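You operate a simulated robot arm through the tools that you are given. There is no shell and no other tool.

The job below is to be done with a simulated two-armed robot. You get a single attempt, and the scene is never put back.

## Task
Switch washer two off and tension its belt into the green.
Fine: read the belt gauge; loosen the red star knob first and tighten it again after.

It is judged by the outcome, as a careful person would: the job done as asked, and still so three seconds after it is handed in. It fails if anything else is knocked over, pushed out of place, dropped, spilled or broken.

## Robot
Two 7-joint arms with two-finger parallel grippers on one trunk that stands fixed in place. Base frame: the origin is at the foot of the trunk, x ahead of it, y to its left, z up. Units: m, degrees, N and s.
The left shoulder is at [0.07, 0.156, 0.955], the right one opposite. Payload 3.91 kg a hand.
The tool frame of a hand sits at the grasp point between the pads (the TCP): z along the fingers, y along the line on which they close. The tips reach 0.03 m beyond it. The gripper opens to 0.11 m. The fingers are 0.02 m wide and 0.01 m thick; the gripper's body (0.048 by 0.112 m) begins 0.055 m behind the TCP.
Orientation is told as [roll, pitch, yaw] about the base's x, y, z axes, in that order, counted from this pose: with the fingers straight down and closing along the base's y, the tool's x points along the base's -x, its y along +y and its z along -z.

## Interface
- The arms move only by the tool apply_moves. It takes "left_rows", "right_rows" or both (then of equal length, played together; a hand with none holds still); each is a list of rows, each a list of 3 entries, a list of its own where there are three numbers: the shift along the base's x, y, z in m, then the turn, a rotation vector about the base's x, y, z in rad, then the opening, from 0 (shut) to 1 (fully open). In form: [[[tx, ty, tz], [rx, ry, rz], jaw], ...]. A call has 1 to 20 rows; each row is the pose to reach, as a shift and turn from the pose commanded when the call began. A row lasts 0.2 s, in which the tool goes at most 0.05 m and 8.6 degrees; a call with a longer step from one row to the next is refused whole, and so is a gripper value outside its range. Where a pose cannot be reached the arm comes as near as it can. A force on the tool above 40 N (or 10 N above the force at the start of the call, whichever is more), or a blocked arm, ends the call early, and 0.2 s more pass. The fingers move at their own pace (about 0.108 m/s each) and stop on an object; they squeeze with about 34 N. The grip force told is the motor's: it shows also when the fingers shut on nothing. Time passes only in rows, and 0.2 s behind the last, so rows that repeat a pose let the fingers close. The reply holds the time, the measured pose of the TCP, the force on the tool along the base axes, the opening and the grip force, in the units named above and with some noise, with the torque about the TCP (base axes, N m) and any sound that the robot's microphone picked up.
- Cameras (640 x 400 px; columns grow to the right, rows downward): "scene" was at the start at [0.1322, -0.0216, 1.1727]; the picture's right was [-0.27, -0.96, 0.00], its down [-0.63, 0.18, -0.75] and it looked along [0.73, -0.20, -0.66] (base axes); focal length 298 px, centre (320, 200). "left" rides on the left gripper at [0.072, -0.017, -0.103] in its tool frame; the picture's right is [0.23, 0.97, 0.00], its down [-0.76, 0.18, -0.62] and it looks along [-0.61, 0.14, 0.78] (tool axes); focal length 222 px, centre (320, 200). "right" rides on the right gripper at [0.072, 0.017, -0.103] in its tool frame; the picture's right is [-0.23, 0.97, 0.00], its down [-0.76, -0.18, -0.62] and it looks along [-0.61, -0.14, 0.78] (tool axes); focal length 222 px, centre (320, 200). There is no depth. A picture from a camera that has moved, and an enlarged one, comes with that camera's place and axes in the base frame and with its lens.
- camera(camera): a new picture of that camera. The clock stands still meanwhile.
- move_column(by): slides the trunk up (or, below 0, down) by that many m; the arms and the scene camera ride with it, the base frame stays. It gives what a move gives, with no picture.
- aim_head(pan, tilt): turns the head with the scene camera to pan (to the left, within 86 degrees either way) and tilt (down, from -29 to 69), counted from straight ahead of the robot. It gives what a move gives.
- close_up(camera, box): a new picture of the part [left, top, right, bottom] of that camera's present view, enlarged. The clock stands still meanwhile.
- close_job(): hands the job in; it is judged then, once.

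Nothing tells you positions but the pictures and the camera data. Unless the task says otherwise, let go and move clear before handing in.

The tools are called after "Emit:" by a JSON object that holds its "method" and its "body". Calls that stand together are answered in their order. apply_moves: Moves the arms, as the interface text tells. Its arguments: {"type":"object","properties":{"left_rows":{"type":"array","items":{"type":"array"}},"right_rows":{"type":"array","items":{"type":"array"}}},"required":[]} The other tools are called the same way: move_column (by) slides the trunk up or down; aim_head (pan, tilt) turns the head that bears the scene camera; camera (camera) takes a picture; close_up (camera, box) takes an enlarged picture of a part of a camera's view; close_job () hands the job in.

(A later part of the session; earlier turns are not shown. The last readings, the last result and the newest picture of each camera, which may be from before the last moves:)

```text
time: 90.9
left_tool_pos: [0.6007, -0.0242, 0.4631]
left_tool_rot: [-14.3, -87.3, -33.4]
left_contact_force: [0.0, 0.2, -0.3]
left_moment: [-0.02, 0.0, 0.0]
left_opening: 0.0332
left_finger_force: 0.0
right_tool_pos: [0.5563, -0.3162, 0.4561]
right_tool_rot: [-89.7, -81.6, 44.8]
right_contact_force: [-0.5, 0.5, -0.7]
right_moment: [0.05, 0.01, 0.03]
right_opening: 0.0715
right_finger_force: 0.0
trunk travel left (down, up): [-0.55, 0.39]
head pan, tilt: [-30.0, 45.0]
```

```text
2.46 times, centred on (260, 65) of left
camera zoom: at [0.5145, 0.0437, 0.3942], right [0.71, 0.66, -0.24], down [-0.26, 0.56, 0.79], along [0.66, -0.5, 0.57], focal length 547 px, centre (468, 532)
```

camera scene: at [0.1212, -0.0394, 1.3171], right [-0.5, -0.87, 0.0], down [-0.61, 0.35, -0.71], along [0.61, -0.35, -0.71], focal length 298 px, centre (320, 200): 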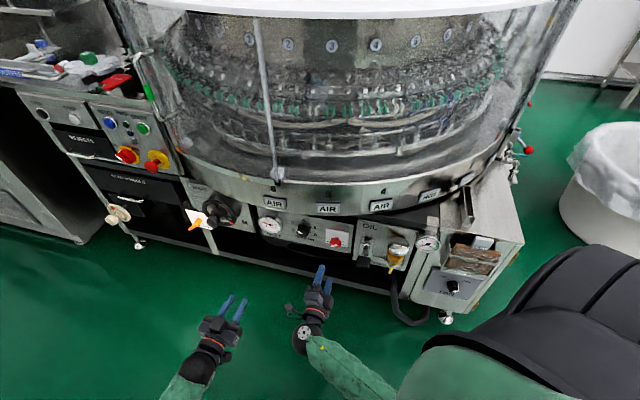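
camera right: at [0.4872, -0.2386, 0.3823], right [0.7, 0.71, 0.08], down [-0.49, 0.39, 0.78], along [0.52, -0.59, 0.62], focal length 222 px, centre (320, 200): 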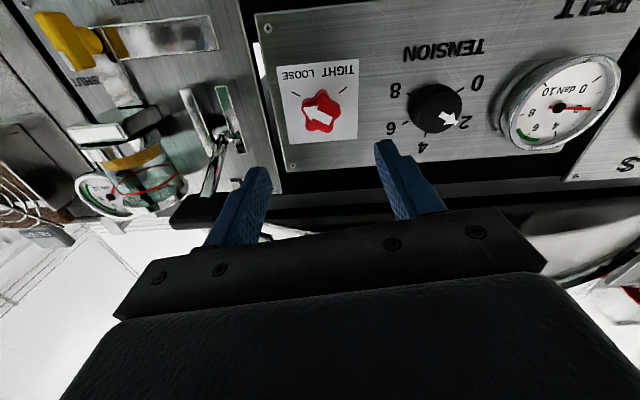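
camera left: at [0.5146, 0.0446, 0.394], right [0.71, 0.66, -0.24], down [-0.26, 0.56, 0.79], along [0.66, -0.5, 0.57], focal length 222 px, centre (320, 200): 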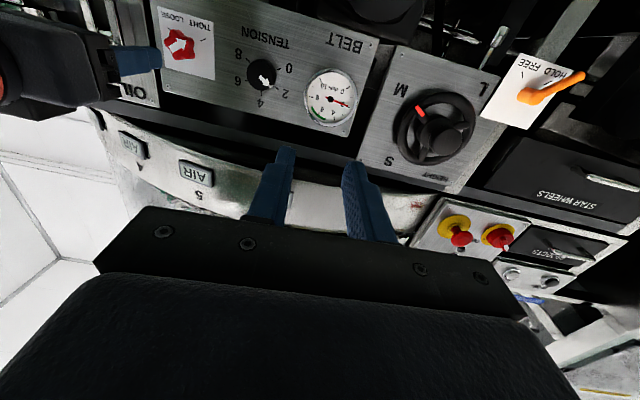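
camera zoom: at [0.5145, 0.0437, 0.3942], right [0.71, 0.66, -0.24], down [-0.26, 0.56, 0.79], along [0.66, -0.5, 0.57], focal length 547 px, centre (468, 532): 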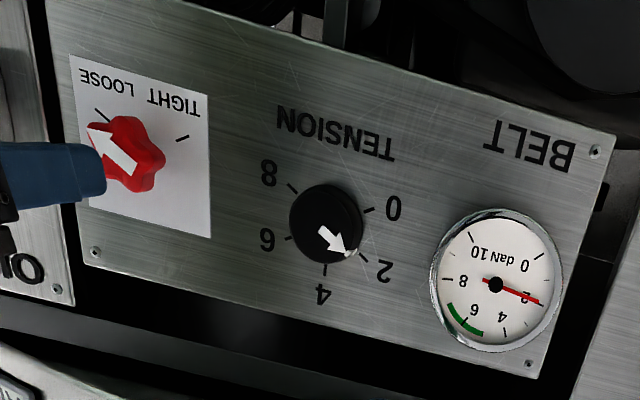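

The star knob is at LOOSE. Next is the tension knob: I'll zoom from both hand cameras to fix its axis and height.

Emit:
{"method": "close_up", "body": {"camera": "right", "box": [370, 60, 490, 160]}}

Emit:
{"method": "close_up", "body": {"camera": "left", "box": [220, 40, 320, 120]}}

Emit:
{"method": "close_up", "body": {"camera": "scene", "box": [240, 200, 360, 275]}}

```text
4.00 times, centred on (430, 110) of right
camera zoom: at [0.4872, -0.2386, 0.3823], right [0.7, 0.71, 0.08], down [-0.49, 0.39, 0.78], along [0.52, -0.59, 0.62], focal length 888 px, centre (-120, 560)
```

zoom: 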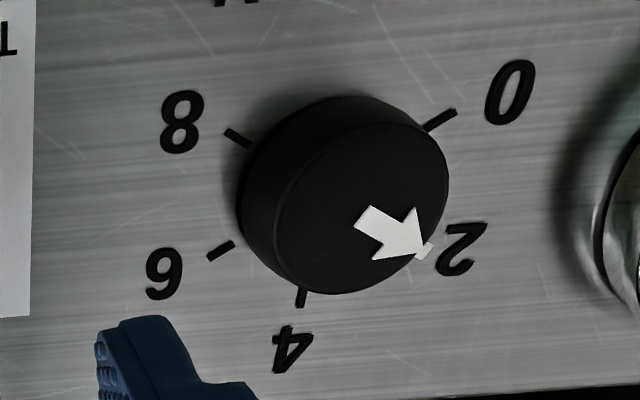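

```text
5.00 times, centred on (270, 80) of left
camera zoom: at [0.5145, 0.0437, 0.3942], right [0.71, 0.66, -0.24], down [-0.26, 0.56, 0.79], along [0.66, -0.5, 0.57], focal length 1111 px, centre (570, 800)
```

zoom: 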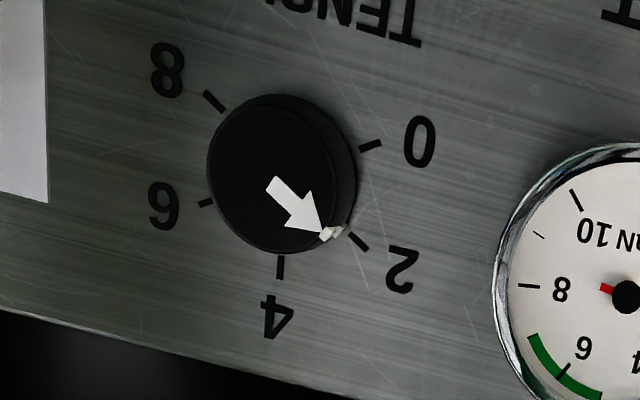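

```text
5.33 times, centred on (300, 238) of scene
camera zoom: at [0.1211, -0.0393, 1.3172], right [-0.5, -0.87, 0.0], down [-0.61, 0.35, -0.71], along [0.61, -0.35, -0.71], focal length 1587 px, centre (427, 0)
```

zoom: 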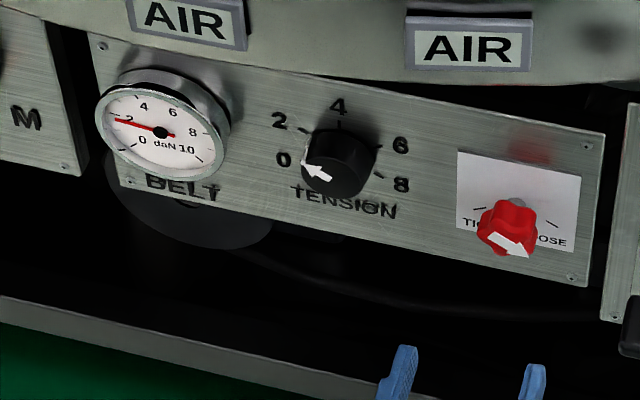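

The tension knob is a smooth cylinder about 45 mm across, axis at u≈0.295, z≈0.466, face 2.1 cm off the panel. I'll slide the right hand sideways in front of it and roll to -60°, so a 120° clockwise turn ends inside the wrist's range.

Emit:
{"method": "apply_moves", "body": {"right_rows": [[[0.022, 0.022, 0.003], [0, 0, 0], 0.65], [[0.045, 0.045, 0.006], [0, 0, 0], 0.65], [[0.067, 0.067, 0.009], [0, 0, 0], 0.65], [[0.0885, 0.0885, 0.0103], [0, 0, 0], 0.65], [[0.0885, 0.0885, 0.0103], [-0.0926, 0.0926, 0], 0.65], [[0.0885, 0.0885, 0.0103], [-0.1851, 0.1851, 0], 0.65], [[0.0885, 0.0885, 0.0103], [-0.2777, 0.2777, 0], 0.65], [[0.0885, 0.0885, 0.0103], [-0.3703, 0.3703, 0], 0.65], [[0.0885, 0.0885, 0.0103], [-0.4628, 0.4628, 0], 0.65], [[0.0885, 0.0885, 0.0103], [-0.5554, 0.5554, 0], 0.65], [[0.0885, 0.0885, 0.0103], [-0.637, 0.637, 0], 0.65]]}}

Emit:
{"method": "camera", "body": {"camera": "right"}}

Emit:
{"method": "camera", "body": {"camera": "scene"}}

Emit:
{"method": "camera", "body": {"camera": "left"}}

```text
time: 93.3
left_tool_pos: [0.5995, -0.0218, 0.463]
left_tool_rot: [-14.4, -87.2, -33.2]
left_contact_force: [-0.9, 0.2, 0.3]
left_moment: [-0.02, 0.04, 0.02]
left_opening: 0.033
left_finger_force: 0.0
right_tool_pos: [0.6439, -0.2286, 0.4665]
right_tool_rot: [-90.0, -29.9, 45.0]
right_contact_force: [-0.3, -1.0, -0.4]
right_moment: [-0.02, 0.01, -0.02]
right_opening: 0.0714
right_finger_force: 0.0
trunk travel left (down, up): [-0.55, 0.39]
head pan, tilt: [-30.0, 45.0]
```

```text
taken
camera right: at [0.533, -0.1933, 0.4157], right [0.48, 0.48, -0.73], down [-0.04, 0.84, 0.54], along [0.88, -0.23, 0.42], focal length 222 px, centre (320, 200)
```

right: 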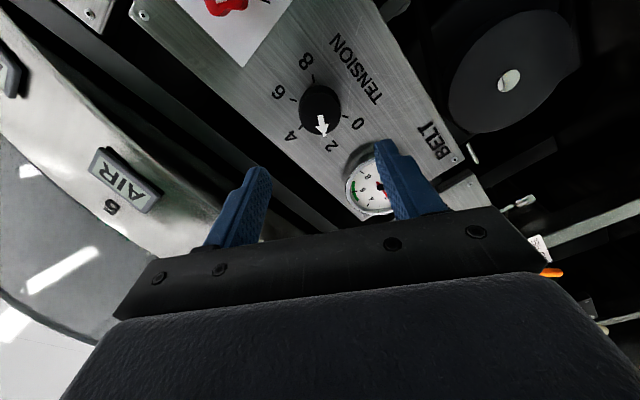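

```text
taken
camera scene: at [0.1213, -0.0393, 1.3171], right [-0.5, -0.87, 0.0], down [-0.61, 0.35, -0.71], along [0.61, -0.35, -0.71], focal length 298 px, centre (320, 200)
```

scene: 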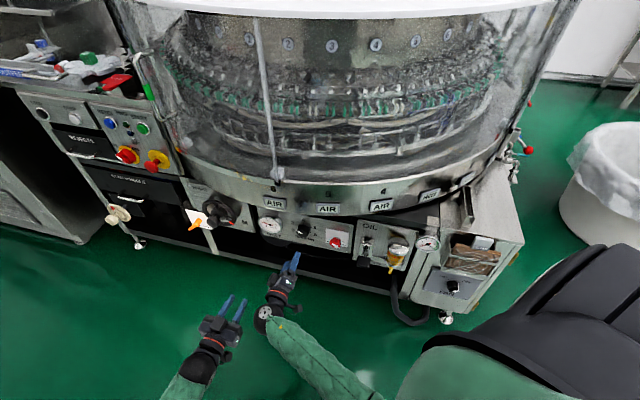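

```text
taken
camera left: at [0.5145, 0.0437, 0.394], right [0.71, 0.66, -0.24], down [-0.26, 0.56, 0.79], along [0.66, -0.5, 0.57], focal length 222 px, centre (320, 200)
```

left: 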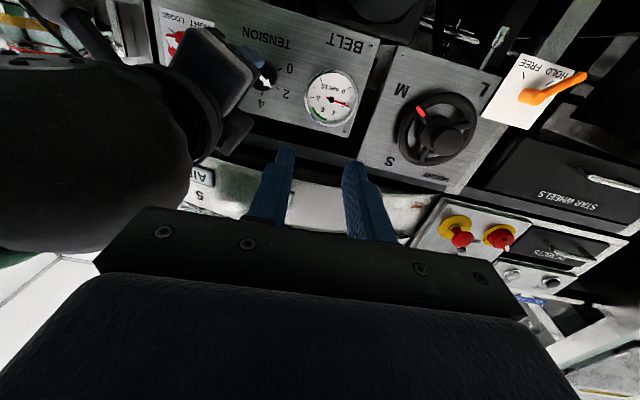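

The gauge is still in view of the left camera, but the two hands are only several centimetres apart, so I'll move the left hand back a little while the right hand advances to 9 cm.

Emit:
{"method": "apply_moves", "body": {"left_rows": [[[-0.005, 0.015, 0], [0, 0, 0], 0.3], [[-0.01, 0.03, 0], [0, 0, 0], 0.3], [[-0.015, 0.045, 0], [0, 0, 0], 0.3], [[-0.02, 0.06, 0], [0, 0, 0], 0.3]], "right_rows": [[[0, 0, 0], [0, 0, 0], 0.65], [[0.014, -0.014, 0], [0, 0, 0], 0.65], [[0.028, -0.028, 0], [0, 0, 0], 0.65], [[0.043, -0.043, 0], [0, 0, 0], 0.65]]}}

Emit:
{"method": "close_up", "body": {"camera": "right", "box": [240, 70, 400, 190]}}

Emit:
{"method": "camera", "body": {"camera": "left"}}

```text
time: 94.3
left_tool_pos: [0.5787, 0.0375, 0.4618]
left_tool_rot: [-15.1, -87.1, -32.6]
left_contact_force: [1.1, -0.5, -0.7]
left_moment: [0.01, -0.01, 0.02]
left_opening: 0.033
left_finger_force: 0.0
right_tool_pos: [0.6877, -0.272, 0.4648]
right_tool_rot: [-89.7, -30.0, 45.0]
right_contact_force: [-0.7, -0.5, -0.3]
right_moment: [0.0, 0.01, 0.01]
right_opening: 0.0712
right_finger_force: 0.0
trunk travel left (down, up): [-0.55, 0.39]
head pan, tilt: [-30.0, 45.0]
```

```text
3.33 times, centred on (320, 130) of right
camera zoom: at [0.5762, -0.2366, 0.4148], right [0.48, 0.49, -0.73], down [-0.04, 0.84, 0.54], along [0.88, -0.23, 0.42], focal length 740 px, centre (320, 433)
```

zoom: 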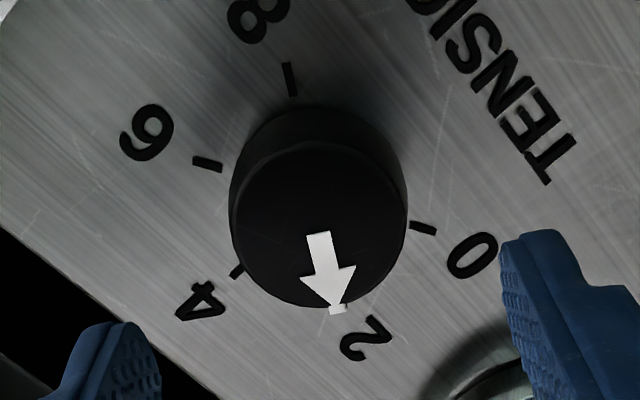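

```text
taken
camera left: at [0.4943, 0.1035, 0.3937], right [0.71, 0.66, -0.24], down [-0.26, 0.56, 0.79], along [0.66, -0.5, 0.57], focal length 222 px, centre (320, 200)
```

left: 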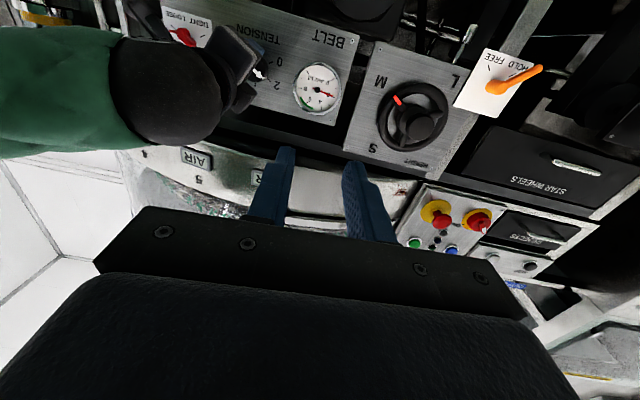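

Centred within 1 mm, with the arrow at 2. I'll advance to straddle the knob and close on it.

Emit:
{"method": "apply_moves", "body": {"right_rows": [[[0.011, -0.0115, 0.0003], [0, 0, 0], 0.65], [[0.022, -0.0225, 0.0007], [0, 0, 0], 0.65], [[0.033, -0.0335, 0.0007], [0, 0, 0], 0.65], [[0.041, -0.0416, 0.0007], [0, 0, 0], 0.65], [[0.041, -0.0416, 0.0007], [0, 0, 0], 0.5], [[0.041, -0.0416, 0.0007], [0, 0, 0], 0.0], [[0.041, -0.0416, 0.0007], [0, 0, 0], 0.0]]}}

Emit:
{"method": "close_up", "body": {"camera": "right", "box": [220, 70, 420, 230]}}

```text
time: 95.9
left_tool_pos: [0.5802, 0.0382, 0.462]
left_tool_rot: [-14.5, -87.4, -33.2]
left_contact_force: [-0.4, -0.7, 0.9]
left_moment: [-0.01, -0.01, 0.02]
left_opening: 0.0329
left_finger_force: 0.1
right_tool_pos: [0.7287, -0.3126, 0.466]
right_tool_rot: [-90.0, -30.1, 44.9]
right_contact_force: [-1.6, -0.5, -0.1]
right_moment: [-0.02, -0.05, 0.07]
right_opening: 0.0462
right_finger_force: 45.5
trunk travel left (down, up): [-0.55, 0.39]
head pan, tilt: [-30.0, 45.0]
```

```text
2.50 times, centred on (320, 150) of right
camera zoom: at [0.6172, -0.2773, 0.4157], right [0.48, 0.49, -0.73], down [-0.04, 0.84, 0.54], along [0.88, -0.23, 0.43], focal length 555 px, centre (320, 325)
```

zoom: 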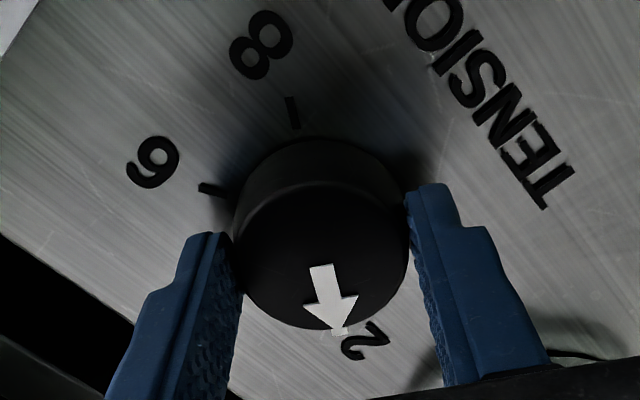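

A clean grip with almost no side force. I'll turn clockwise 30° first and read the gauge.

Emit:
{"method": "apply_moves", "body": {"right_rows": [[[0, 0, 0], [0.0926, -0.0926, 0], 0.0], [[0, 0, 0], [0.1851, -0.1851, 0], 0.0], [[0, 0, 0], [0.2777, -0.2777, 0], 0.0], [[0, 0, 0], [0.3703, -0.3703, 0], 0.0]]}}

Emit:
{"method": "close_up", "body": {"camera": "left", "box": [250, 40, 370, 140]}}

Emit:
{"method": "close_up", "body": {"camera": "right", "box": [220, 70, 420, 230]}}

```text
time: 96.9
left_tool_pos: [0.581, 0.0373, 0.4621]
left_tool_rot: [-14.8, -87.3, -32.8]
left_contact_force: [0.0, 0.2, -0.8]
left_moment: [0.01, -0.01, 0.04]
left_opening: 0.033
left_finger_force: 0.0
right_tool_pos: [0.7285, -0.3117, 0.4671]
right_tool_rot: [-89.6, -60.2, 44.9]
right_contact_force: [11.1, -0.3, -8.6]
right_moment: [-0.1, -0.08, 0.53]
right_opening: 0.0462
right_finger_force: 45.5
trunk travel left (down, up): [-0.55, 0.39]
head pan, tilt: [-30.0, 45.0]
```

```text
4.00 times, centred on (310, 90) of left
camera zoom: at [0.4947, 0.1037, 0.3933], right [0.71, 0.66, -0.24], down [-0.26, 0.56, 0.79], along [0.66, -0.5, 0.57], focal length 888 px, centre (360, 640)
```

zoom: 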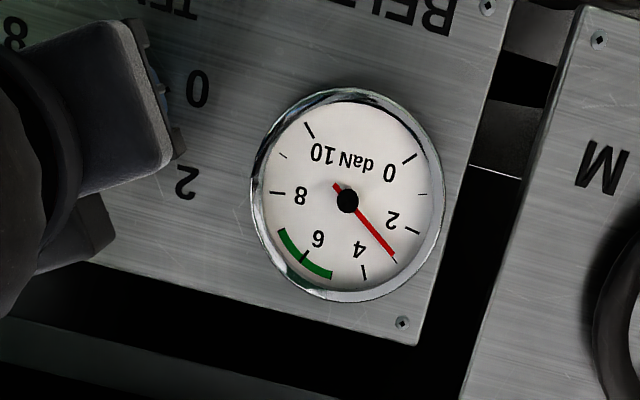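

```text
2.50 times, centred on (320, 150) of right
camera zoom: at [0.6405, -0.2539, 0.3951], right [0.68, 0.68, -0.29], down [-0.28, 0.6, 0.75], along [0.68, -0.43, 0.6], focal length 555 px, centre (320, 325)
```

zoom: 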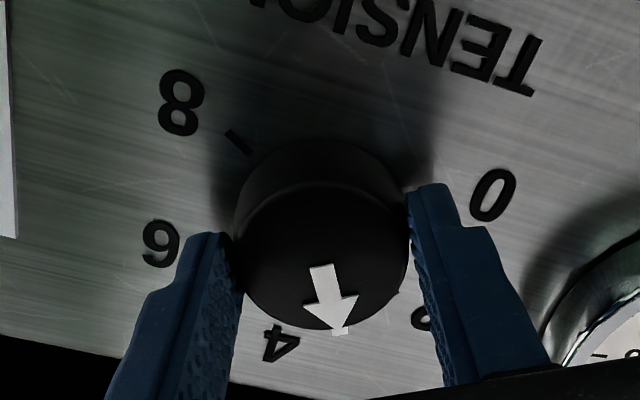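

The gauge rose from 2 to 3 for 30°, as predicted at 1 daN per 30°. I'll continue another 60° to about 5 with slight relief, then check.

Emit:
{"method": "apply_moves", "body": {"right_rows": [[[0.0003, 0.0, -0.0003], [0.0926, -0.0926, 0], 0.0], [[0.0003, 0.0, -0.0003], [0.1851, -0.1851, 0], 0.0], [[0.0003, 0.0, -0.0003], [0.2777, -0.2777, 0], 0.0], [[0.0003, 0.0, -0.0003], [0.3703, -0.3703, 0], 0.0], [[0.0003, 0.0, -0.0003], [0.4628, -0.4628, 0], 0.0], [[0.0003, 0.0, -0.0003], [0.5554, -0.5554, 0], 0.0], [[0.0003, 0.0, -0.0003], [0.648, -0.648, 0], 0.0], [[0.0003, 0.0, -0.0003], [0.7405, -0.7405, 0], 0.0]]}}

Emit:
{"method": "close_up", "body": {"camera": "left", "box": [250, 40, 370, 140]}}

Emit:
{"method": "close_up", "body": {"camera": "right", "box": [220, 70, 420, 230]}}

```text
time: 98.7
left_tool_pos: [0.5802, 0.0375, 0.4614]
left_tool_rot: [-15.6, -87.2, -31.9]
left_contact_force: [-0.1, -0.2, -0.7]
left_moment: [0.0, -0.01, -0.01]
left_opening: 0.0332
left_finger_force: 0.1
right_tool_pos: [0.7293, -0.3106, 0.4652]
right_tool_rot: [89.9, -59.8, -134.7]
right_contact_force: [28.7, 16.1, -7.8]
right_moment: [0.02, 0.05, 0.78]
right_opening: 0.0463
right_finger_force: 44.8
trunk travel left (down, up): [-0.55, 0.39]
head pan, tilt: [-30.0, 45.0]
```

```text
4.00 times, centred on (310, 90) of left
camera zoom: at [0.4948, 0.104, 0.3931], right [0.71, 0.66, -0.24], down [-0.26, 0.56, 0.79], along [0.66, -0.5, 0.57], focal length 888 px, centre (360, 640)
```

zoom: 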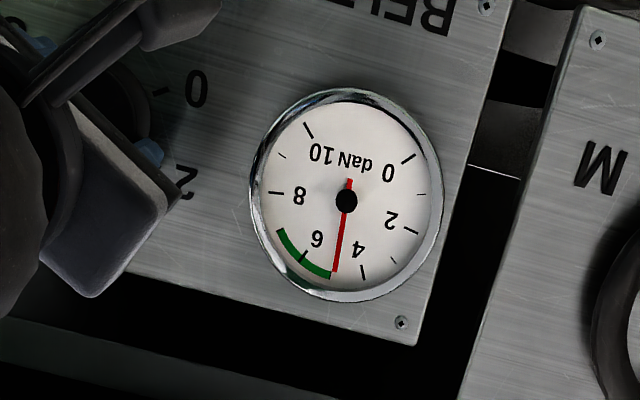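

```text
2.50 times, centred on (320, 150) of right
camera zoom: at [0.6922, -0.202, 0.4119], right [0.51, 0.52, 0.69], down [-0.82, 0.06, 0.57], along [0.25, -0.85, 0.45], focal length 555 px, centre (320, 325)
```

zoom: 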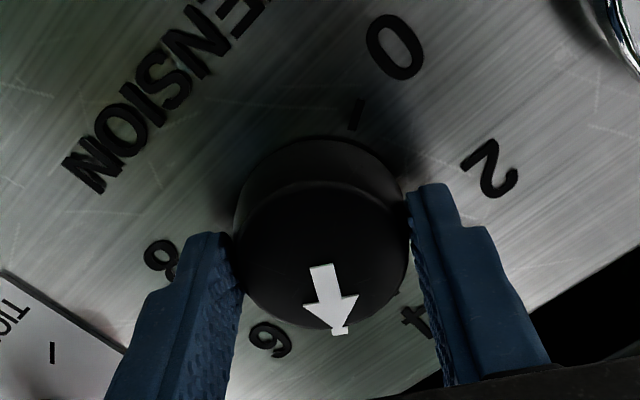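

The gauge now reads about 5, at the lower edge of the green. I'll relieve the 30 N side load, then turn the last 30° to reach about 6.

Emit:
{"method": "apply_moves", "body": {"right_rows": [[[0.0004, 0.0003, -0.0002], [0, 0, 0], 0.0], [[0.0009, 0.0006, -0.0003], [0, 0, 0], 0.0], [[0.0009, 0.0006, -0.0003], [0, 0, 0], 0.0]]}}

```text
time: 99.5
left_tool_pos: [0.5793, 0.0377, 0.4608]
left_tool_rot: [-15.4, -87.2, -32.2]
left_contact_force: [0.1, -0.1, -0.7]
left_moment: [0.01, 0.0, 0.0]
left_opening: 0.0331
left_finger_force: 0.0
right_tool_pos: [0.7301, -0.3114, 0.4659]
right_tool_rot: [90.0, -60.0, -134.8]
right_contact_force: [14.5, 21.7, -1.2]
right_moment: [0.18, 0.22, 0.97]
right_opening: 0.0462
right_finger_force: 45.3
trunk travel left (down, up): [-0.55, 0.39]
head pan, tilt: [-30.0, 45.0]
```

Load is down to 26 N. I'll apply a bit more relief together with the final 30°.

Emit:
{"method": "apply_moves", "body": {"right_rows": [[[0.0006, 0.0008, 0.0], [0, 0, 0], 0.0], [[0.0007, 0.0009, 0.0], [0.0782, -0.0782, 0], 0.0], [[0.0008, 0.001, 0.0], [0.1563, -0.1563, 0], 0.0], [[0.0009, 0.0011, 0.0], [0.2345, -0.2345, 0], 0.0], [[0.001, 0.0012, 0.0], [0.3126, -0.3126, 0], 0.0], [[0.001, 0.0012, 0.0], [0.3703, -0.3703, 0], 0.0]]}}

Emit:
{"method": "close_up", "body": {"camera": "left", "box": [250, 40, 370, 140]}}

Emit:
{"method": "close_up", "body": {"camera": "right", "box": [220, 70, 420, 230]}}

```text
time: 100.9
left_tool_pos: [0.5786, 0.0373, 0.4621]
left_tool_rot: [-14.8, -87.3, -32.8]
left_contact_force: [-0.1, -0.2, 0.6]
left_moment: [-0.02, 0.01, 0.01]
left_opening: 0.0331
left_finger_force: 0.1
right_tool_pos: [0.7306, -0.3104, 0.4671]
right_tool_rot: [90.1, -29.8, -135.0]
right_contact_force: [-7.0, 20.7, 4.3]
right_moment: [-0.15, -0.12, 0.06]
right_opening: 0.0459
right_finger_force: 45.5
trunk travel left (down, up): [-0.55, 0.39]
head pan, tilt: [-30.0, 45.0]
```

```text
4.00 times, centred on (310, 90) of left
camera zoom: at [0.4942, 0.1038, 0.394], right [0.71, 0.66, -0.24], down [-0.26, 0.56, 0.79], along [0.65, -0.5, 0.57], focal length 888 px, centre (360, 640)
```

zoom: 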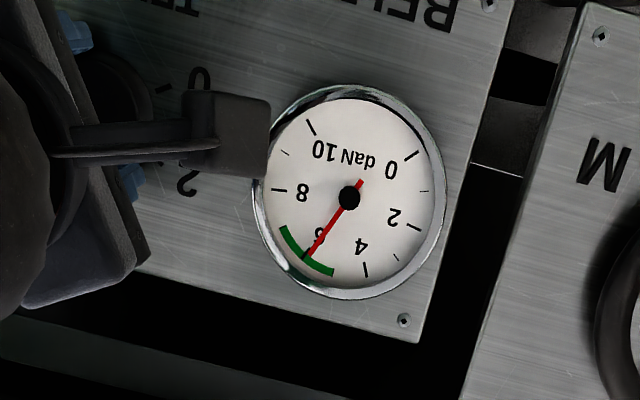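

```text
2.50 times, centred on (320, 150) of right
camera zoom: at [0.7072, -0.1872, 0.4449], right [0.2, 0.2, 0.96], down [-0.97, -0.09, 0.22], along [0.13, -0.97, 0.18], focal length 555 px, centre (320, 325)
```

zoom: 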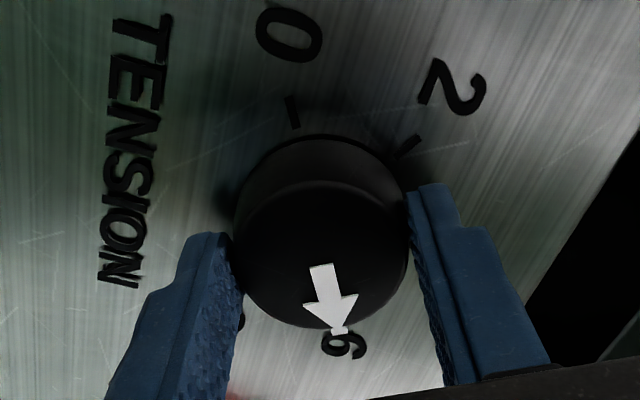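

The gauge needle sits on 6, the middle of the green. I'll release gently, back off a short way and make sure the reading stays.

Emit:
{"method": "apply_moves", "body": {"right_rows": [[[0, 0, 0], [0, 0, 0], 0.45], [[0, 0, 0], [0, 0, 0], 0.65], [[0, 0, 0], [0, 0, 0], 0.65], [[-0.01, 0.01, 0], [0, 0, 0], 0.65], [[-0.025, 0.025, 0], [0, 0, 0], 0.65], [[-0.045, 0.045, 0], [0, 0, 0], 0.65]]}}

Emit:
{"method": "close_up", "body": {"camera": "left", "box": [250, 40, 370, 140]}}

Emit:
{"method": "camera", "body": {"camera": "right"}}

Emit:
{"method": "camera", "body": {"camera": "scene"}}

```text
time: 102.3
left_tool_pos: [0.5808, 0.0369, 0.462]
left_tool_rot: [-14.4, -87.4, -33.1]
left_contact_force: [1.0, -0.6, -0.4]
left_moment: [-0.03, 0.03, 0.0]
left_opening: 0.0331
left_finger_force: 0.2
right_tool_pos: [0.6851, -0.2683, 0.4657]
right_tool_rot: [90.1, -29.9, -135.0]
right_contact_force: [0.0, 0.3, 0.2]
right_moment: [0.03, 0.0, 0.01]
right_opening: 0.0715
right_finger_force: 0.2
trunk travel left (down, up): [-0.55, 0.39]
head pan, tilt: [-30.0, 45.0]
```

```text
4.00 times, centred on (310, 90) of left
camera zoom: at [0.4944, 0.1036, 0.3939], right [0.71, 0.66, -0.24], down [-0.26, 0.56, 0.79], along [0.66, -0.5, 0.57], focal length 888 px, centre (360, 640)
```

zoom: 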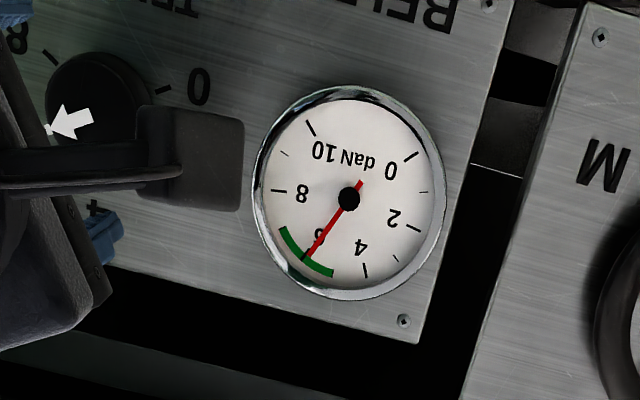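

```text
taken
camera right: at [0.6628, -0.1429, 0.4444], right [0.2, 0.21, 0.96], down [-0.97, -0.09, 0.23], along [0.13, -0.97, 0.18], focal length 222 px, centre (320, 200)
```

right: 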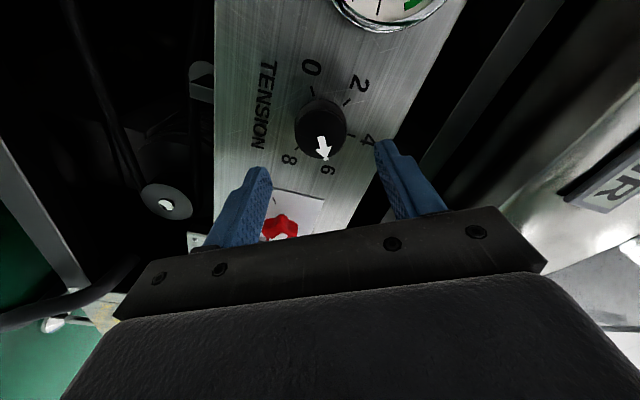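

```text
taken
camera scene: at [0.1211, -0.0392, 1.3172], right [-0.5, -0.87, 0.0], down [-0.61, 0.35, -0.71], along [0.61, -0.35, -0.71], focal length 298 px, centre (320, 200)
```

scene: 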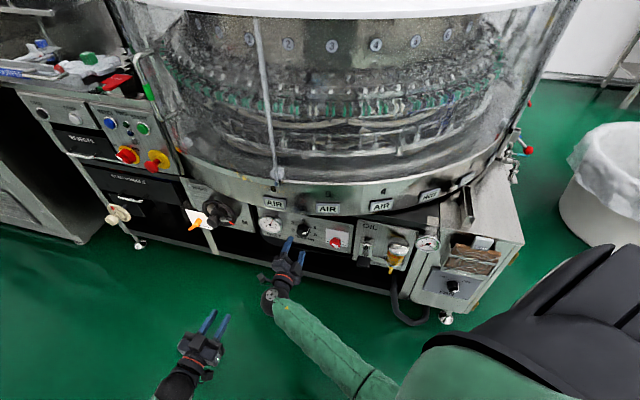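

The tension stays at 6 in the green after release. Now I'll slide the right hand back to the star knob and roll to -42°, a lobe-aligned grip, ready to tighten clockwise in two strokes.

Emit:
{"method": "apply_moves", "body": {"right_rows": [[[-0.0153, -0.0153, -0.0013], [-0.0969, 0.0969, 0], 0.65], [[-0.0306, -0.0306, -0.0025], [-0.1938, 0.1938, 0], 0.65], [[-0.0459, -0.0459, -0.0038], [-0.2907, 0.2907, 0], 0.65], [[-0.0612, -0.0612, -0.005], [-0.3876, 0.3876, 0], 0.65], [[-0.0765, -0.0765, -0.0063], [-0.4845, 0.4845, 0], 0.65], [[-0.0918, -0.0918, -0.0076], [-0.5814, 0.5814, 0], 0.65], [[-0.0918, -0.0918, -0.0076], [-0.6783, 0.6783, 0], 0.65], [[-0.0918, -0.0918, -0.0076], [-0.7752, 0.7752, 0], 0.65], [[-0.0918, -0.0918, -0.0076], [-0.8721, 0.8721, 0], 0.65], [[-0.0918, -0.0918, -0.0076], [-0.969, 0.969, 0], 0.65], [[-0.0918, -0.0918, -0.0076], [-1.0659, 1.0659, 0], 0.65], [[-0.0918, -0.0918, -0.0076], [-1.1628, 1.1628, 0], 0.65], [[-0.0918, -0.0918, -0.0076], [-1.2588, 1.2588, 0], 0.65]]}}

Emit:
{"method": "close_up", "body": {"camera": "right", "box": [240, 60, 400, 200]}}

Emit:
{"method": "camera", "body": {"camera": "scene"}}

Emit:
{"method": "close_up", "body": {"camera": "left", "box": [130, 0, 390, 140]}}

```text
time: 105.1
left_tool_pos: [0.5798, 0.0366, 0.4625]
left_tool_rot: [-14.5, -87.3, -33.2]
left_contact_force: [0.4, -0.1, 0.0]
left_moment: [0.02, -0.05, -0.01]
left_opening: 0.0329
left_finger_force: 0.1
right_tool_pos: [0.5942, -0.3574, 0.4598]
right_tool_rot: [-90.0, -47.9, 44.9]
right_contact_force: [0.6, 0.2, 0.3]
right_moment: [-0.01, 0.05, -0.01]
right_opening: 0.0712
right_finger_force: 0.0
trunk travel left (down, up): [-0.55, 0.39]
head pan, tilt: [-30.0, 45.0]
```

```text
2.86 times, centred on (320, 130) of right
camera zoom: at [0.4953, -0.3099, 0.3938], right [0.62, 0.62, -0.48], down [-0.17, 0.71, 0.69], along [0.77, -0.34, 0.54], focal length 635 px, centre (320, 400)
```

zoom: 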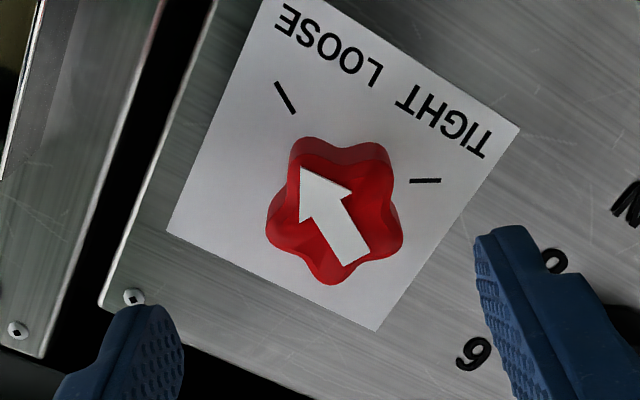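

```text
taken
camera scene: at [0.1212, -0.0394, 1.3171], right [-0.5, -0.87, 0.0], down [-0.61, 0.35, -0.71], along [0.61, -0.35, -0.71], focal length 298 px, centre (320, 200)
```

scene: 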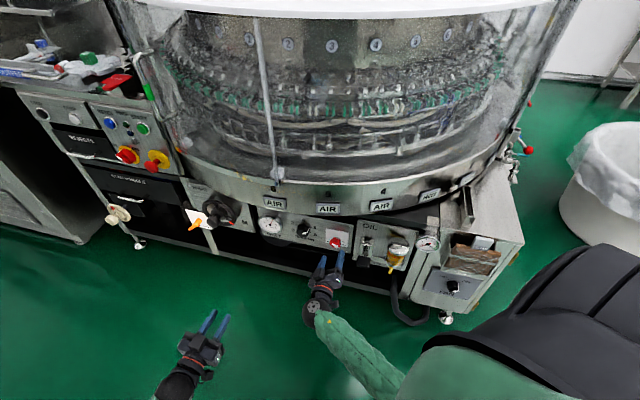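

```text
2.46 times, centred on (260, 70) of left
camera zoom: at [0.4944, 0.1036, 0.3939], right [0.71, 0.66, -0.24], down [-0.26, 0.56, 0.79], along [0.66, -0.5, 0.57], focal length 547 px, centre (468, 520)
```

zoom: 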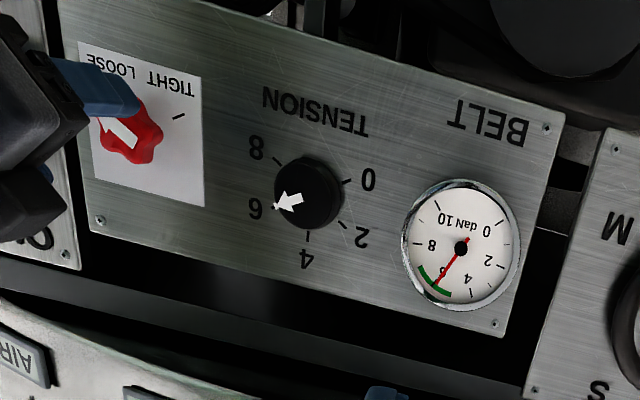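

The arrow is still at LOOSE, the gauge at 6, and the jaws are aligned. I'll advance onto the star and close.

Emit:
{"method": "apply_moves", "body": {"right_rows": [[[0.0113, -0.011, 0.0002], [0, 0, 0], 0.65], [[0.0226, -0.022, 0.0004], [0, 0, 0], 0.65], [[0.034, -0.033, 0.0005], [0, 0, 0], 0.65], [[0.0451, -0.0441, 0.0005], [0, 0, 0], 0.65], [[0.0451, -0.0441, 0.0005], [0, 0, 0], 0.45], [[0.0451, -0.0441, 0.0005], [0, 0, 0], 0.0], [[0.0451, -0.0441, 0.0005], [0, 0, 0], 0.0]]}}

Emit:
{"method": "close_up", "body": {"camera": "right", "box": [220, 70, 420, 230]}}

```text
time: 106.7
left_tool_pos: [0.5799, 0.0353, 0.4611]
left_tool_rot: [-15.2, -87.1, -32.7]
left_contact_force: [1.1, -0.7, -0.1]
left_moment: [0.01, -0.01, 0.01]
left_opening: 0.0329
left_finger_force: 0.1
right_tool_pos: [0.6408, -0.3984, 0.4564]
right_tool_rot: [-89.4, -48.2, 44.9]
right_contact_force: [33.0, 11.1, -16.3]
right_moment: [-0.39, -0.49, 0.28]
right_opening: 0.0385
right_finger_force: 45.4
trunk travel left (down, up): [-0.55, 0.39]
head pan, tilt: [-30.0, 45.0]
stopped in row 7 (right hand): the force on the tool passed its limit at 42 N (the readings are from after the stop); the commanded pose is now the measured one
```

```text
2.50 times, centred on (320, 150) of right
camera zoom: at [0.5417, -0.3511, 0.3917], right [0.61, 0.63, -0.48], down [-0.18, 0.7, 0.69], along [0.77, -0.34, 0.54], focal length 555 px, centre (320, 325)
```

zoom: 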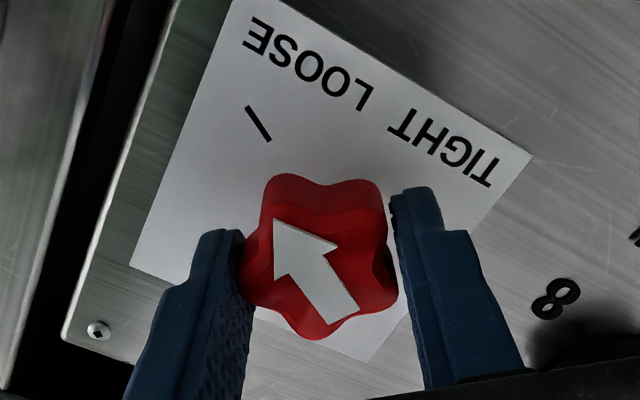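

Gripped, but with 34 N toward +y, so the hand needs to shift about 1.3 mm. Relieving that first.

Emit:
{"method": "apply_moves", "body": {"right_rows": [[[0.0005, 0.0003, -0.0004], [0, 0, 0], 0.0], [[0.001, 0.0006, -0.0009], [0, 0, 0], 0.0], [[0.001, 0.0006, -0.0009], [0, 0, 0], 0.0]]}}

```text
time: 107.5
left_tool_pos: [0.5809, 0.0366, 0.4609]
left_tool_rot: [-15.5, -87.1, -32.3]
left_contact_force: [0.7, -0.1, 0.0]
left_moment: [-0.01, 0.0, 0.0]
left_opening: 0.0331
left_finger_force: 0.0
right_tool_pos: [0.6415, -0.3986, 0.4553]
right_tool_rot: [-89.4, -48.1, 44.9]
right_contact_force: [23.5, 17.9, -11.3]
right_moment: [-0.4, -0.42, 0.32]
right_opening: 0.0384
right_finger_force: 44.8
trunk travel left (down, up): [-0.55, 0.39]
head pan, tilt: [-30.0, 45.0]
```

Still about 29 N. I'll shift a further 1.5 mm the same way and see.

Emit:
{"method": "apply_moves", "body": {"right_rows": [[[0.0004, 0.0004, -0.0005], [0, 0, 0], 0.0], [[0.0008, 0.0008, -0.001], [0, 0, 0], 0.0], [[0.0008, 0.0008, -0.001], [0, 0, 0], 0.0]]}}

```text
time: 108.3
left_tool_pos: [0.5796, 0.0364, 0.4612]
left_tool_rot: [-15.0, -87.3, -32.8]
left_contact_force: [-0.5, 0.9, -0.8]
left_moment: [0.05, 0.02, 0.01]
left_opening: 0.033
left_finger_force: 0.1
right_tool_pos: [0.6403, -0.3984, 0.4545]
right_tool_rot: [-89.6, -48.1, 44.9]
right_contact_force: [5.5, 19.3, -0.8]
right_moment: [0.12, 0.06, -0.36]
right_opening: 0.0387
right_finger_force: 45.1
trunk travel left (down, up): [-0.55, 0.39]
head pan, tilt: [-30.0, 45.0]
```

Better: 13 N. Now I'll turn clockwise 36° along a small arc and check.

Emit:
{"method": "apply_moves", "body": {"right_rows": [[[0.0002, 0.0003, 0.0002], [0.0889, -0.0889, 0], 0.0], [[0.0003, 0.0004, 0.0004], [0.1777, -0.1777, 0], 0.0], [[0.0003, 0.0005, 0.0006], [0.2666, -0.2666, 0], 0.0], [[0.0003, 0.0006, 0.0009], [0.3554, -0.3554, 0], 0.0], [[0.0003, 0.0006, 0.0011], [0.4443, -0.4443, 0], 0.0]]}}

Emit:
{"method": "close_up", "body": {"camera": "right", "box": [220, 70, 420, 230]}}

```text
time: 109.5
left_tool_pos: [0.5796, 0.0359, 0.4622]
left_tool_rot: [-14.3, -87.3, -33.2]
left_contact_force: [1.5, 0.2, 0.3]
left_moment: [-0.01, 0.04, 0.03]
left_opening: 0.0332
left_finger_force: 0.0
right_tool_pos: [0.6408, -0.3989, 0.4548]
right_tool_rot: [-88.6, -84.2, 43.8]
right_contact_force: [-14.0, 11.8, -6.5]
right_moment: [-0.42, -0.42, -0.28]
right_opening: 0.0385
right_finger_force: 44.4
trunk travel left (down, up): [-0.55, 0.39]
head pan, tilt: [-30.0, 45.0]
```

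```text
2.50 times, centred on (320, 150) of right
camera zoom: at [0.5734, -0.3192, 0.3827], right [0.7, 0.7, 0.13], down [-0.51, 0.37, 0.78], along [0.5, -0.61, 0.62], focal length 555 px, centre (320, 325)
```

zoom: 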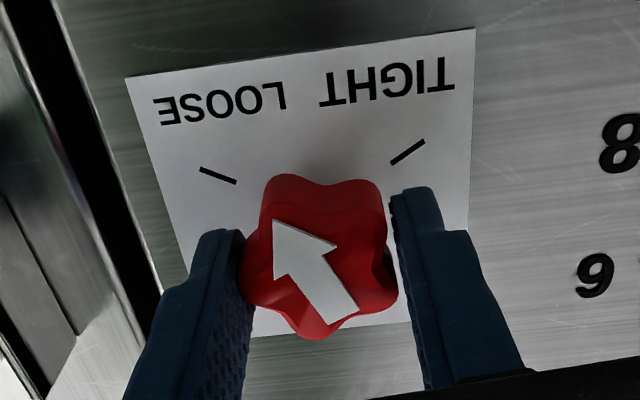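

No slip, loads fine. Continuing another 36° clockwise with a slight outward relief.

Emit:
{"method": "apply_moves", "body": {"right_rows": [[[-0.0004, 0.0004, 0.0001], [0.0889, -0.0889, 0], 0.0], [[-0.0005, 0.0004, 0.0003], [0.1777, -0.1777, 0], 0.0], [[-0.0005, 0.0004, 0.0005], [0.2666, -0.2666, 0], 0.0], [[-0.0006, 0.0003, 0.0007], [0.3554, -0.3554, 0], 0.0], [[-0.0006, 0.0003, 0.0009], [0.4443, -0.4443, 0], 0.0]]}}

Emit:
{"method": "close_up", "body": {"camera": "right", "box": [220, 70, 420, 230]}}

Emit:
{"method": "close_up", "body": {"camera": "left", "box": [130, 0, 390, 140]}}

```text
time: 110.7
left_tool_pos: [0.579, 0.0344, 0.4605]
left_tool_rot: [-13.9, -87.3, -33.9]
left_contact_force: [-0.3, 0.4, -0.4]
left_moment: [-0.01, 0.01, -0.01]
left_opening: 0.0329
left_finger_force: 0.1
right_tool_pos: [0.6394, -0.3994, 0.4569]
right_tool_rot: [90.0, -59.8, -134.8]
right_contact_force: [-16.9, -11.2, -21.7]
right_moment: [0.25, 0.31, 0.1]
right_opening: 0.0385
right_finger_force: 44.9
trunk travel left (down, up): [-0.55, 0.39]
head pan, tilt: [-30.0, 45.0]
```

```text
2.50 times, centred on (320, 150) of right
camera zoom: at [0.6024, -0.2903, 0.402], right [0.51, 0.52, 0.69], down [-0.82, 0.06, 0.57], along [0.25, -0.85, 0.45], focal length 555 px, centre (320, 325)
```

zoom: 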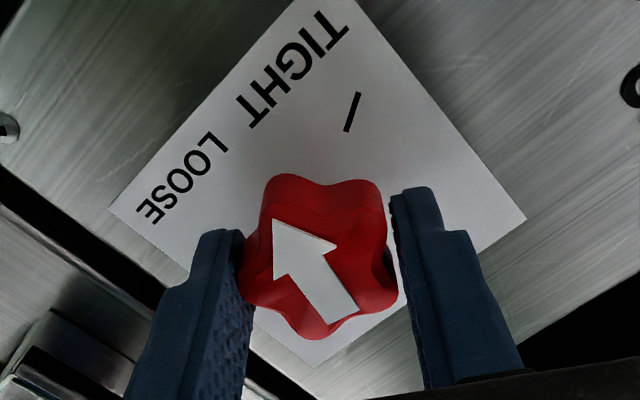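

```text
2.46 times, centred on (260, 70) of left
camera zoom: at [0.4946, 0.102, 0.3934], right [0.71, 0.66, -0.24], down [-0.26, 0.56, 0.79], along [0.65, -0.5, 0.57], focal length 547 px, centre (468, 520)
```

zoom: 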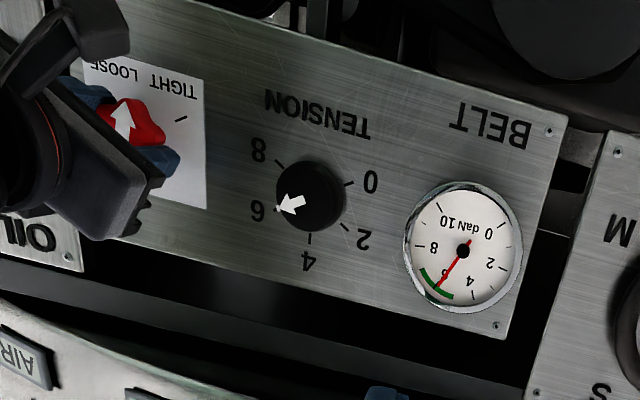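

About 72° done with no slip and the gauge still at 6. I'll open, roll back 72° to the equivalent lobe position and regrip for the last 48°.

Emit:
{"method": "apply_moves", "body": {"right_rows": [[[0, 0, 0], [0, 0, 0], 0.45], [[0, 0, 0], [0, 0, 0], 0.65], [[0.0003, 0.0003, -0.0006], [-0.0444, 0.0444, 0], 0.65], [[0.0006, 0.0006, -0.0012], [-0.1333, 0.1333, 0], 0.65], [[0.0011, 0.0011, -0.0018], [-0.2222, 0.2222, 0], 0.65], [[0.0011, 0.0011, -0.0026], [-0.311, 0.311, 0], 0.65], [[0.0011, 0.0011, -0.0026], [-0.3999, 0.3999, 0], 0.65], [[0.0011, 0.0011, -0.0026], [-0.4888, 0.4888, 0], 0.65], [[0.0011, 0.0011, -0.0026], [-0.5777, 0.5777, 0], 0.65], [[0.0011, 0.0011, -0.0026], [-0.6665, 0.6665, 0], 0.65], [[0.0011, 0.0011, -0.0026], [-0.7554, 0.7554, 0], 0.65], [[0.0011, 0.0011, -0.0026], [-0.8443, 0.8443, 0], 0.65], [[0.0011, 0.0011, -0.0026], [-0.8886, 0.8886, 0], 0.65]]}}

Emit:
{"method": "close_up", "body": {"camera": "right", "box": [220, 70, 420, 230]}}

```text
time: 113.5
left_tool_pos: [0.5798, 0.0364, 0.4621]
left_tool_rot: [-14.5, -87.3, -33.2]
left_contact_force: [-0.5, -1.0, -0.4]
left_moment: [0.0, 0.01, -0.04]
left_opening: 0.0332
left_finger_force: 0.1
right_tool_pos: [0.6416, -0.3965, 0.4548]
right_tool_rot: [-89.6, -48.1, 44.9]
right_contact_force: [0.2, 0.1, 0.7]
right_moment: [0.01, -0.04, 0.0]
right_opening: 0.0714
right_finger_force: 0.0
trunk travel left (down, up): [-0.55, 0.39]
head pan, tilt: [-30.0, 45.0]
```

```text
2.50 times, centred on (320, 150) of right
camera zoom: at [0.5431, -0.3487, 0.3906], right [0.62, 0.62, -0.48], down [-0.17, 0.7, 0.69], along [0.77, -0.34, 0.54], focal length 555 px, centre (320, 325)
```

zoom: 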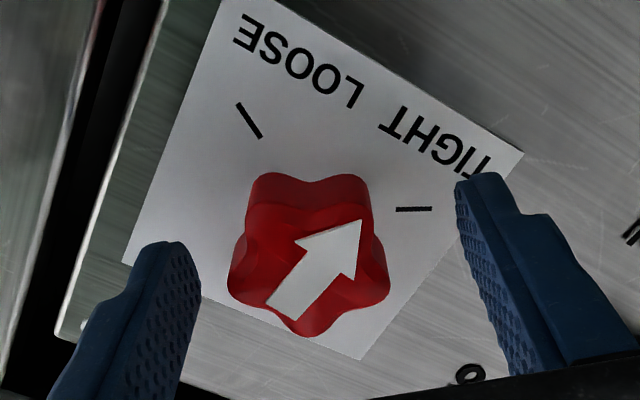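

The arrow is between the marks, with TIGHT about 48° further on. I'll correct 2 mm sideways and close.

Emit:
{"method": "apply_moves", "body": {"right_rows": [[[-0.0013, -0.0013, 0], [0, 0, 0], 0.45], [[-0.0013, -0.0013, 0], [0, 0, 0], 0.0], [[-0.0013, -0.0013, 0], [0, 0, 0], 0.0]]}}

Emit:
{"method": "close_up", "body": {"camera": "right", "box": [220, 70, 420, 230]}}

```text
time: 114.3
left_tool_pos: [0.5795, 0.0368, 0.4627]
left_tool_rot: [-14.2, -87.3, -33.6]
left_contact_force: [0.7, 0.3, -0.4]
left_moment: [0.01, 0.01, 0.02]
left_opening: 0.033
left_finger_force: 0.0
right_tool_pos: [0.6411, -0.3981, 0.456]
right_tool_rot: [-89.7, -48.2, 44.9]
right_contact_force: [-5.1, -3.7, 5.7]
right_moment: [-0.22, -0.2, -0.53]
right_opening: 0.0383
right_finger_force: 45.2
trunk travel left (down, up): [-0.55, 0.39]
head pan, tilt: [-30.0, 45.0]
```

```text
2.50 times, centred on (320, 150) of right
camera zoom: at [0.5417, -0.3505, 0.3909], right [0.62, 0.62, -0.48], down [-0.18, 0.7, 0.69], along [0.77, -0.34, 0.54], focal length 555 px, centre (320, 325)
```

zoom: 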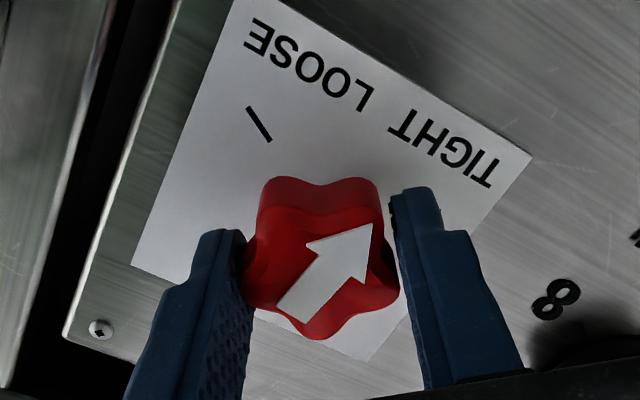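

Balanced at about 8 N. Turning clockwise 49° toward TIGHT.

Emit:
{"method": "apply_moves", "body": {"right_rows": [[[0.0, 0.0002, 0.0002], [0.0864, -0.0864, 0], 0.0], [[0.0, 0.0004, 0.0004], [0.1728, -0.1728, 0], 0.0], [[-0.0001, 0.0006, 0.0006], [0.2592, -0.2592, 0], 0.0], [[-0.0001, 0.0007, 0.0008], [0.3456, -0.3456, 0], 0.0], [[-0.0001, 0.0007, 0.001], [0.432, -0.432, 0], 0.0], [[-0.0001, 0.0007, 0.0012], [0.5184, -0.5184, 0], 0.0], [[-0.0001, 0.0007, 0.0014], [0.6048, -0.6048, 0], 0.0]]}}

Emit:
{"method": "close_up", "body": {"camera": "right", "box": [220, 70, 420, 230]}}

Emit:
{"method": "close_up", "body": {"camera": "left", "box": [130, 0, 390, 140]}}

```text
time: 115.9
left_tool_pos: [0.5802, 0.036, 0.4613]
left_tool_rot: [-13.5, -87.1, -34.3]
left_contact_force: [-0.8, 0.2, 0.1]
left_moment: [-0.02, 0.0, -0.03]
left_opening: 0.0329
left_finger_force: 0.0
right_tool_pos: [0.6402, -0.3987, 0.4557]
right_tool_rot: [89.6, -82.6, -134.3]
right_contact_force: [-4.7, -28.7, -2.3]
right_moment: [-0.56, -0.53, -0.78]
right_opening: 0.0384
right_finger_force: 45.2
trunk travel left (down, up): [-0.55, 0.39]
head pan, tilt: [-30.0, 45.0]
```

```text
2.50 times, centred on (320, 150) of right
camera zoom: at [0.5847, -0.3075, 0.3863], right [0.66, 0.67, 0.35], down [-0.63, 0.24, 0.73], along [0.4, -0.71, 0.58], focal length 555 px, centre (320, 325)
```

zoom: 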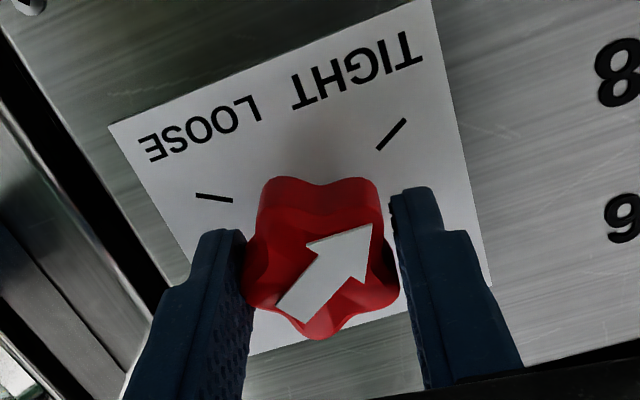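

```text
2.46 times, centred on (260, 70) of left
camera zoom: at [0.4944, 0.1021, 0.3938], right [0.71, 0.66, -0.24], down [-0.26, 0.56, 0.79], along [0.65, -0.5, 0.57], focal length 547 px, centre (468, 520)
```

zoom: 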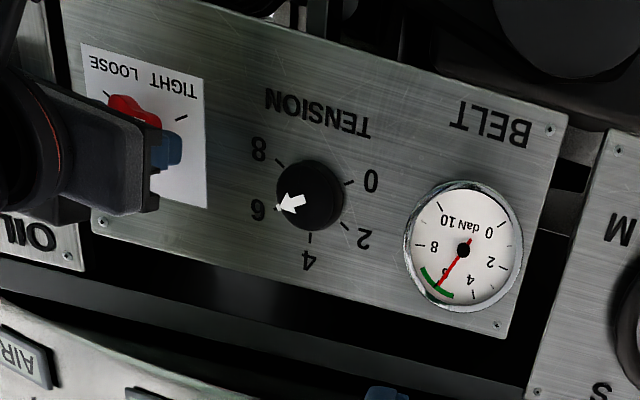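

The arrow is back at the TIGHT mark (about -121°) and the gauge still shows 6. I'll add a small extra turn to be sure it seats at its stop, relieving the side load.

Emit:
{"method": "apply_moves", "body": {"right_rows": [[[-0.0002, -0.0008, 0.0], [0, 0, 0], 0.0], [[-0.0002, -0.0009, 0.0], [0.0306, -0.0306, 0], 0.0], [[-0.0002, -0.0009, 0.0], [0.0611, -0.0611, 0], 0.0], [[-0.0002, -0.0009, 0.0], [0.0611, -0.0611, 0], 0.0]]}}

Emit:
{"method": "close_up", "body": {"camera": "right", "box": [220, 70, 420, 230]}}

```text
time: 116.9
left_tool_pos: [0.5792, 0.0357, 0.4618]
left_tool_rot: [-13.5, -87.2, -34.2]
left_contact_force: [1.5, -0.8, -0.8]
left_moment: [0.01, -0.01, 0.03]
left_opening: 0.0331
left_finger_force: 0.0
right_tool_pos: [0.6396, -0.3995, 0.4567]
right_tool_rot: [89.9, -77.8, -134.6]
right_contact_force: [-5.7, -29.6, -2.1]
right_moment: [-0.12, 0.33, -0.7]
right_opening: 0.038
right_finger_force: 45.3
trunk travel left (down, up): [-0.55, 0.39]
head pan, tilt: [-30.0, 45.0]
```

```text
2.50 times, centred on (320, 150) of right
camera zoom: at [0.5884, -0.3034, 0.3892], right [0.64, 0.64, 0.43], down [-0.68, 0.2, 0.71], along [0.37, -0.74, 0.56], focal length 555 px, centre (320, 325)
```

zoom: 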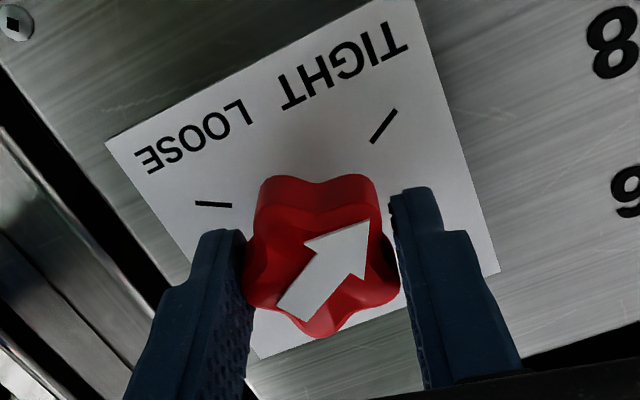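

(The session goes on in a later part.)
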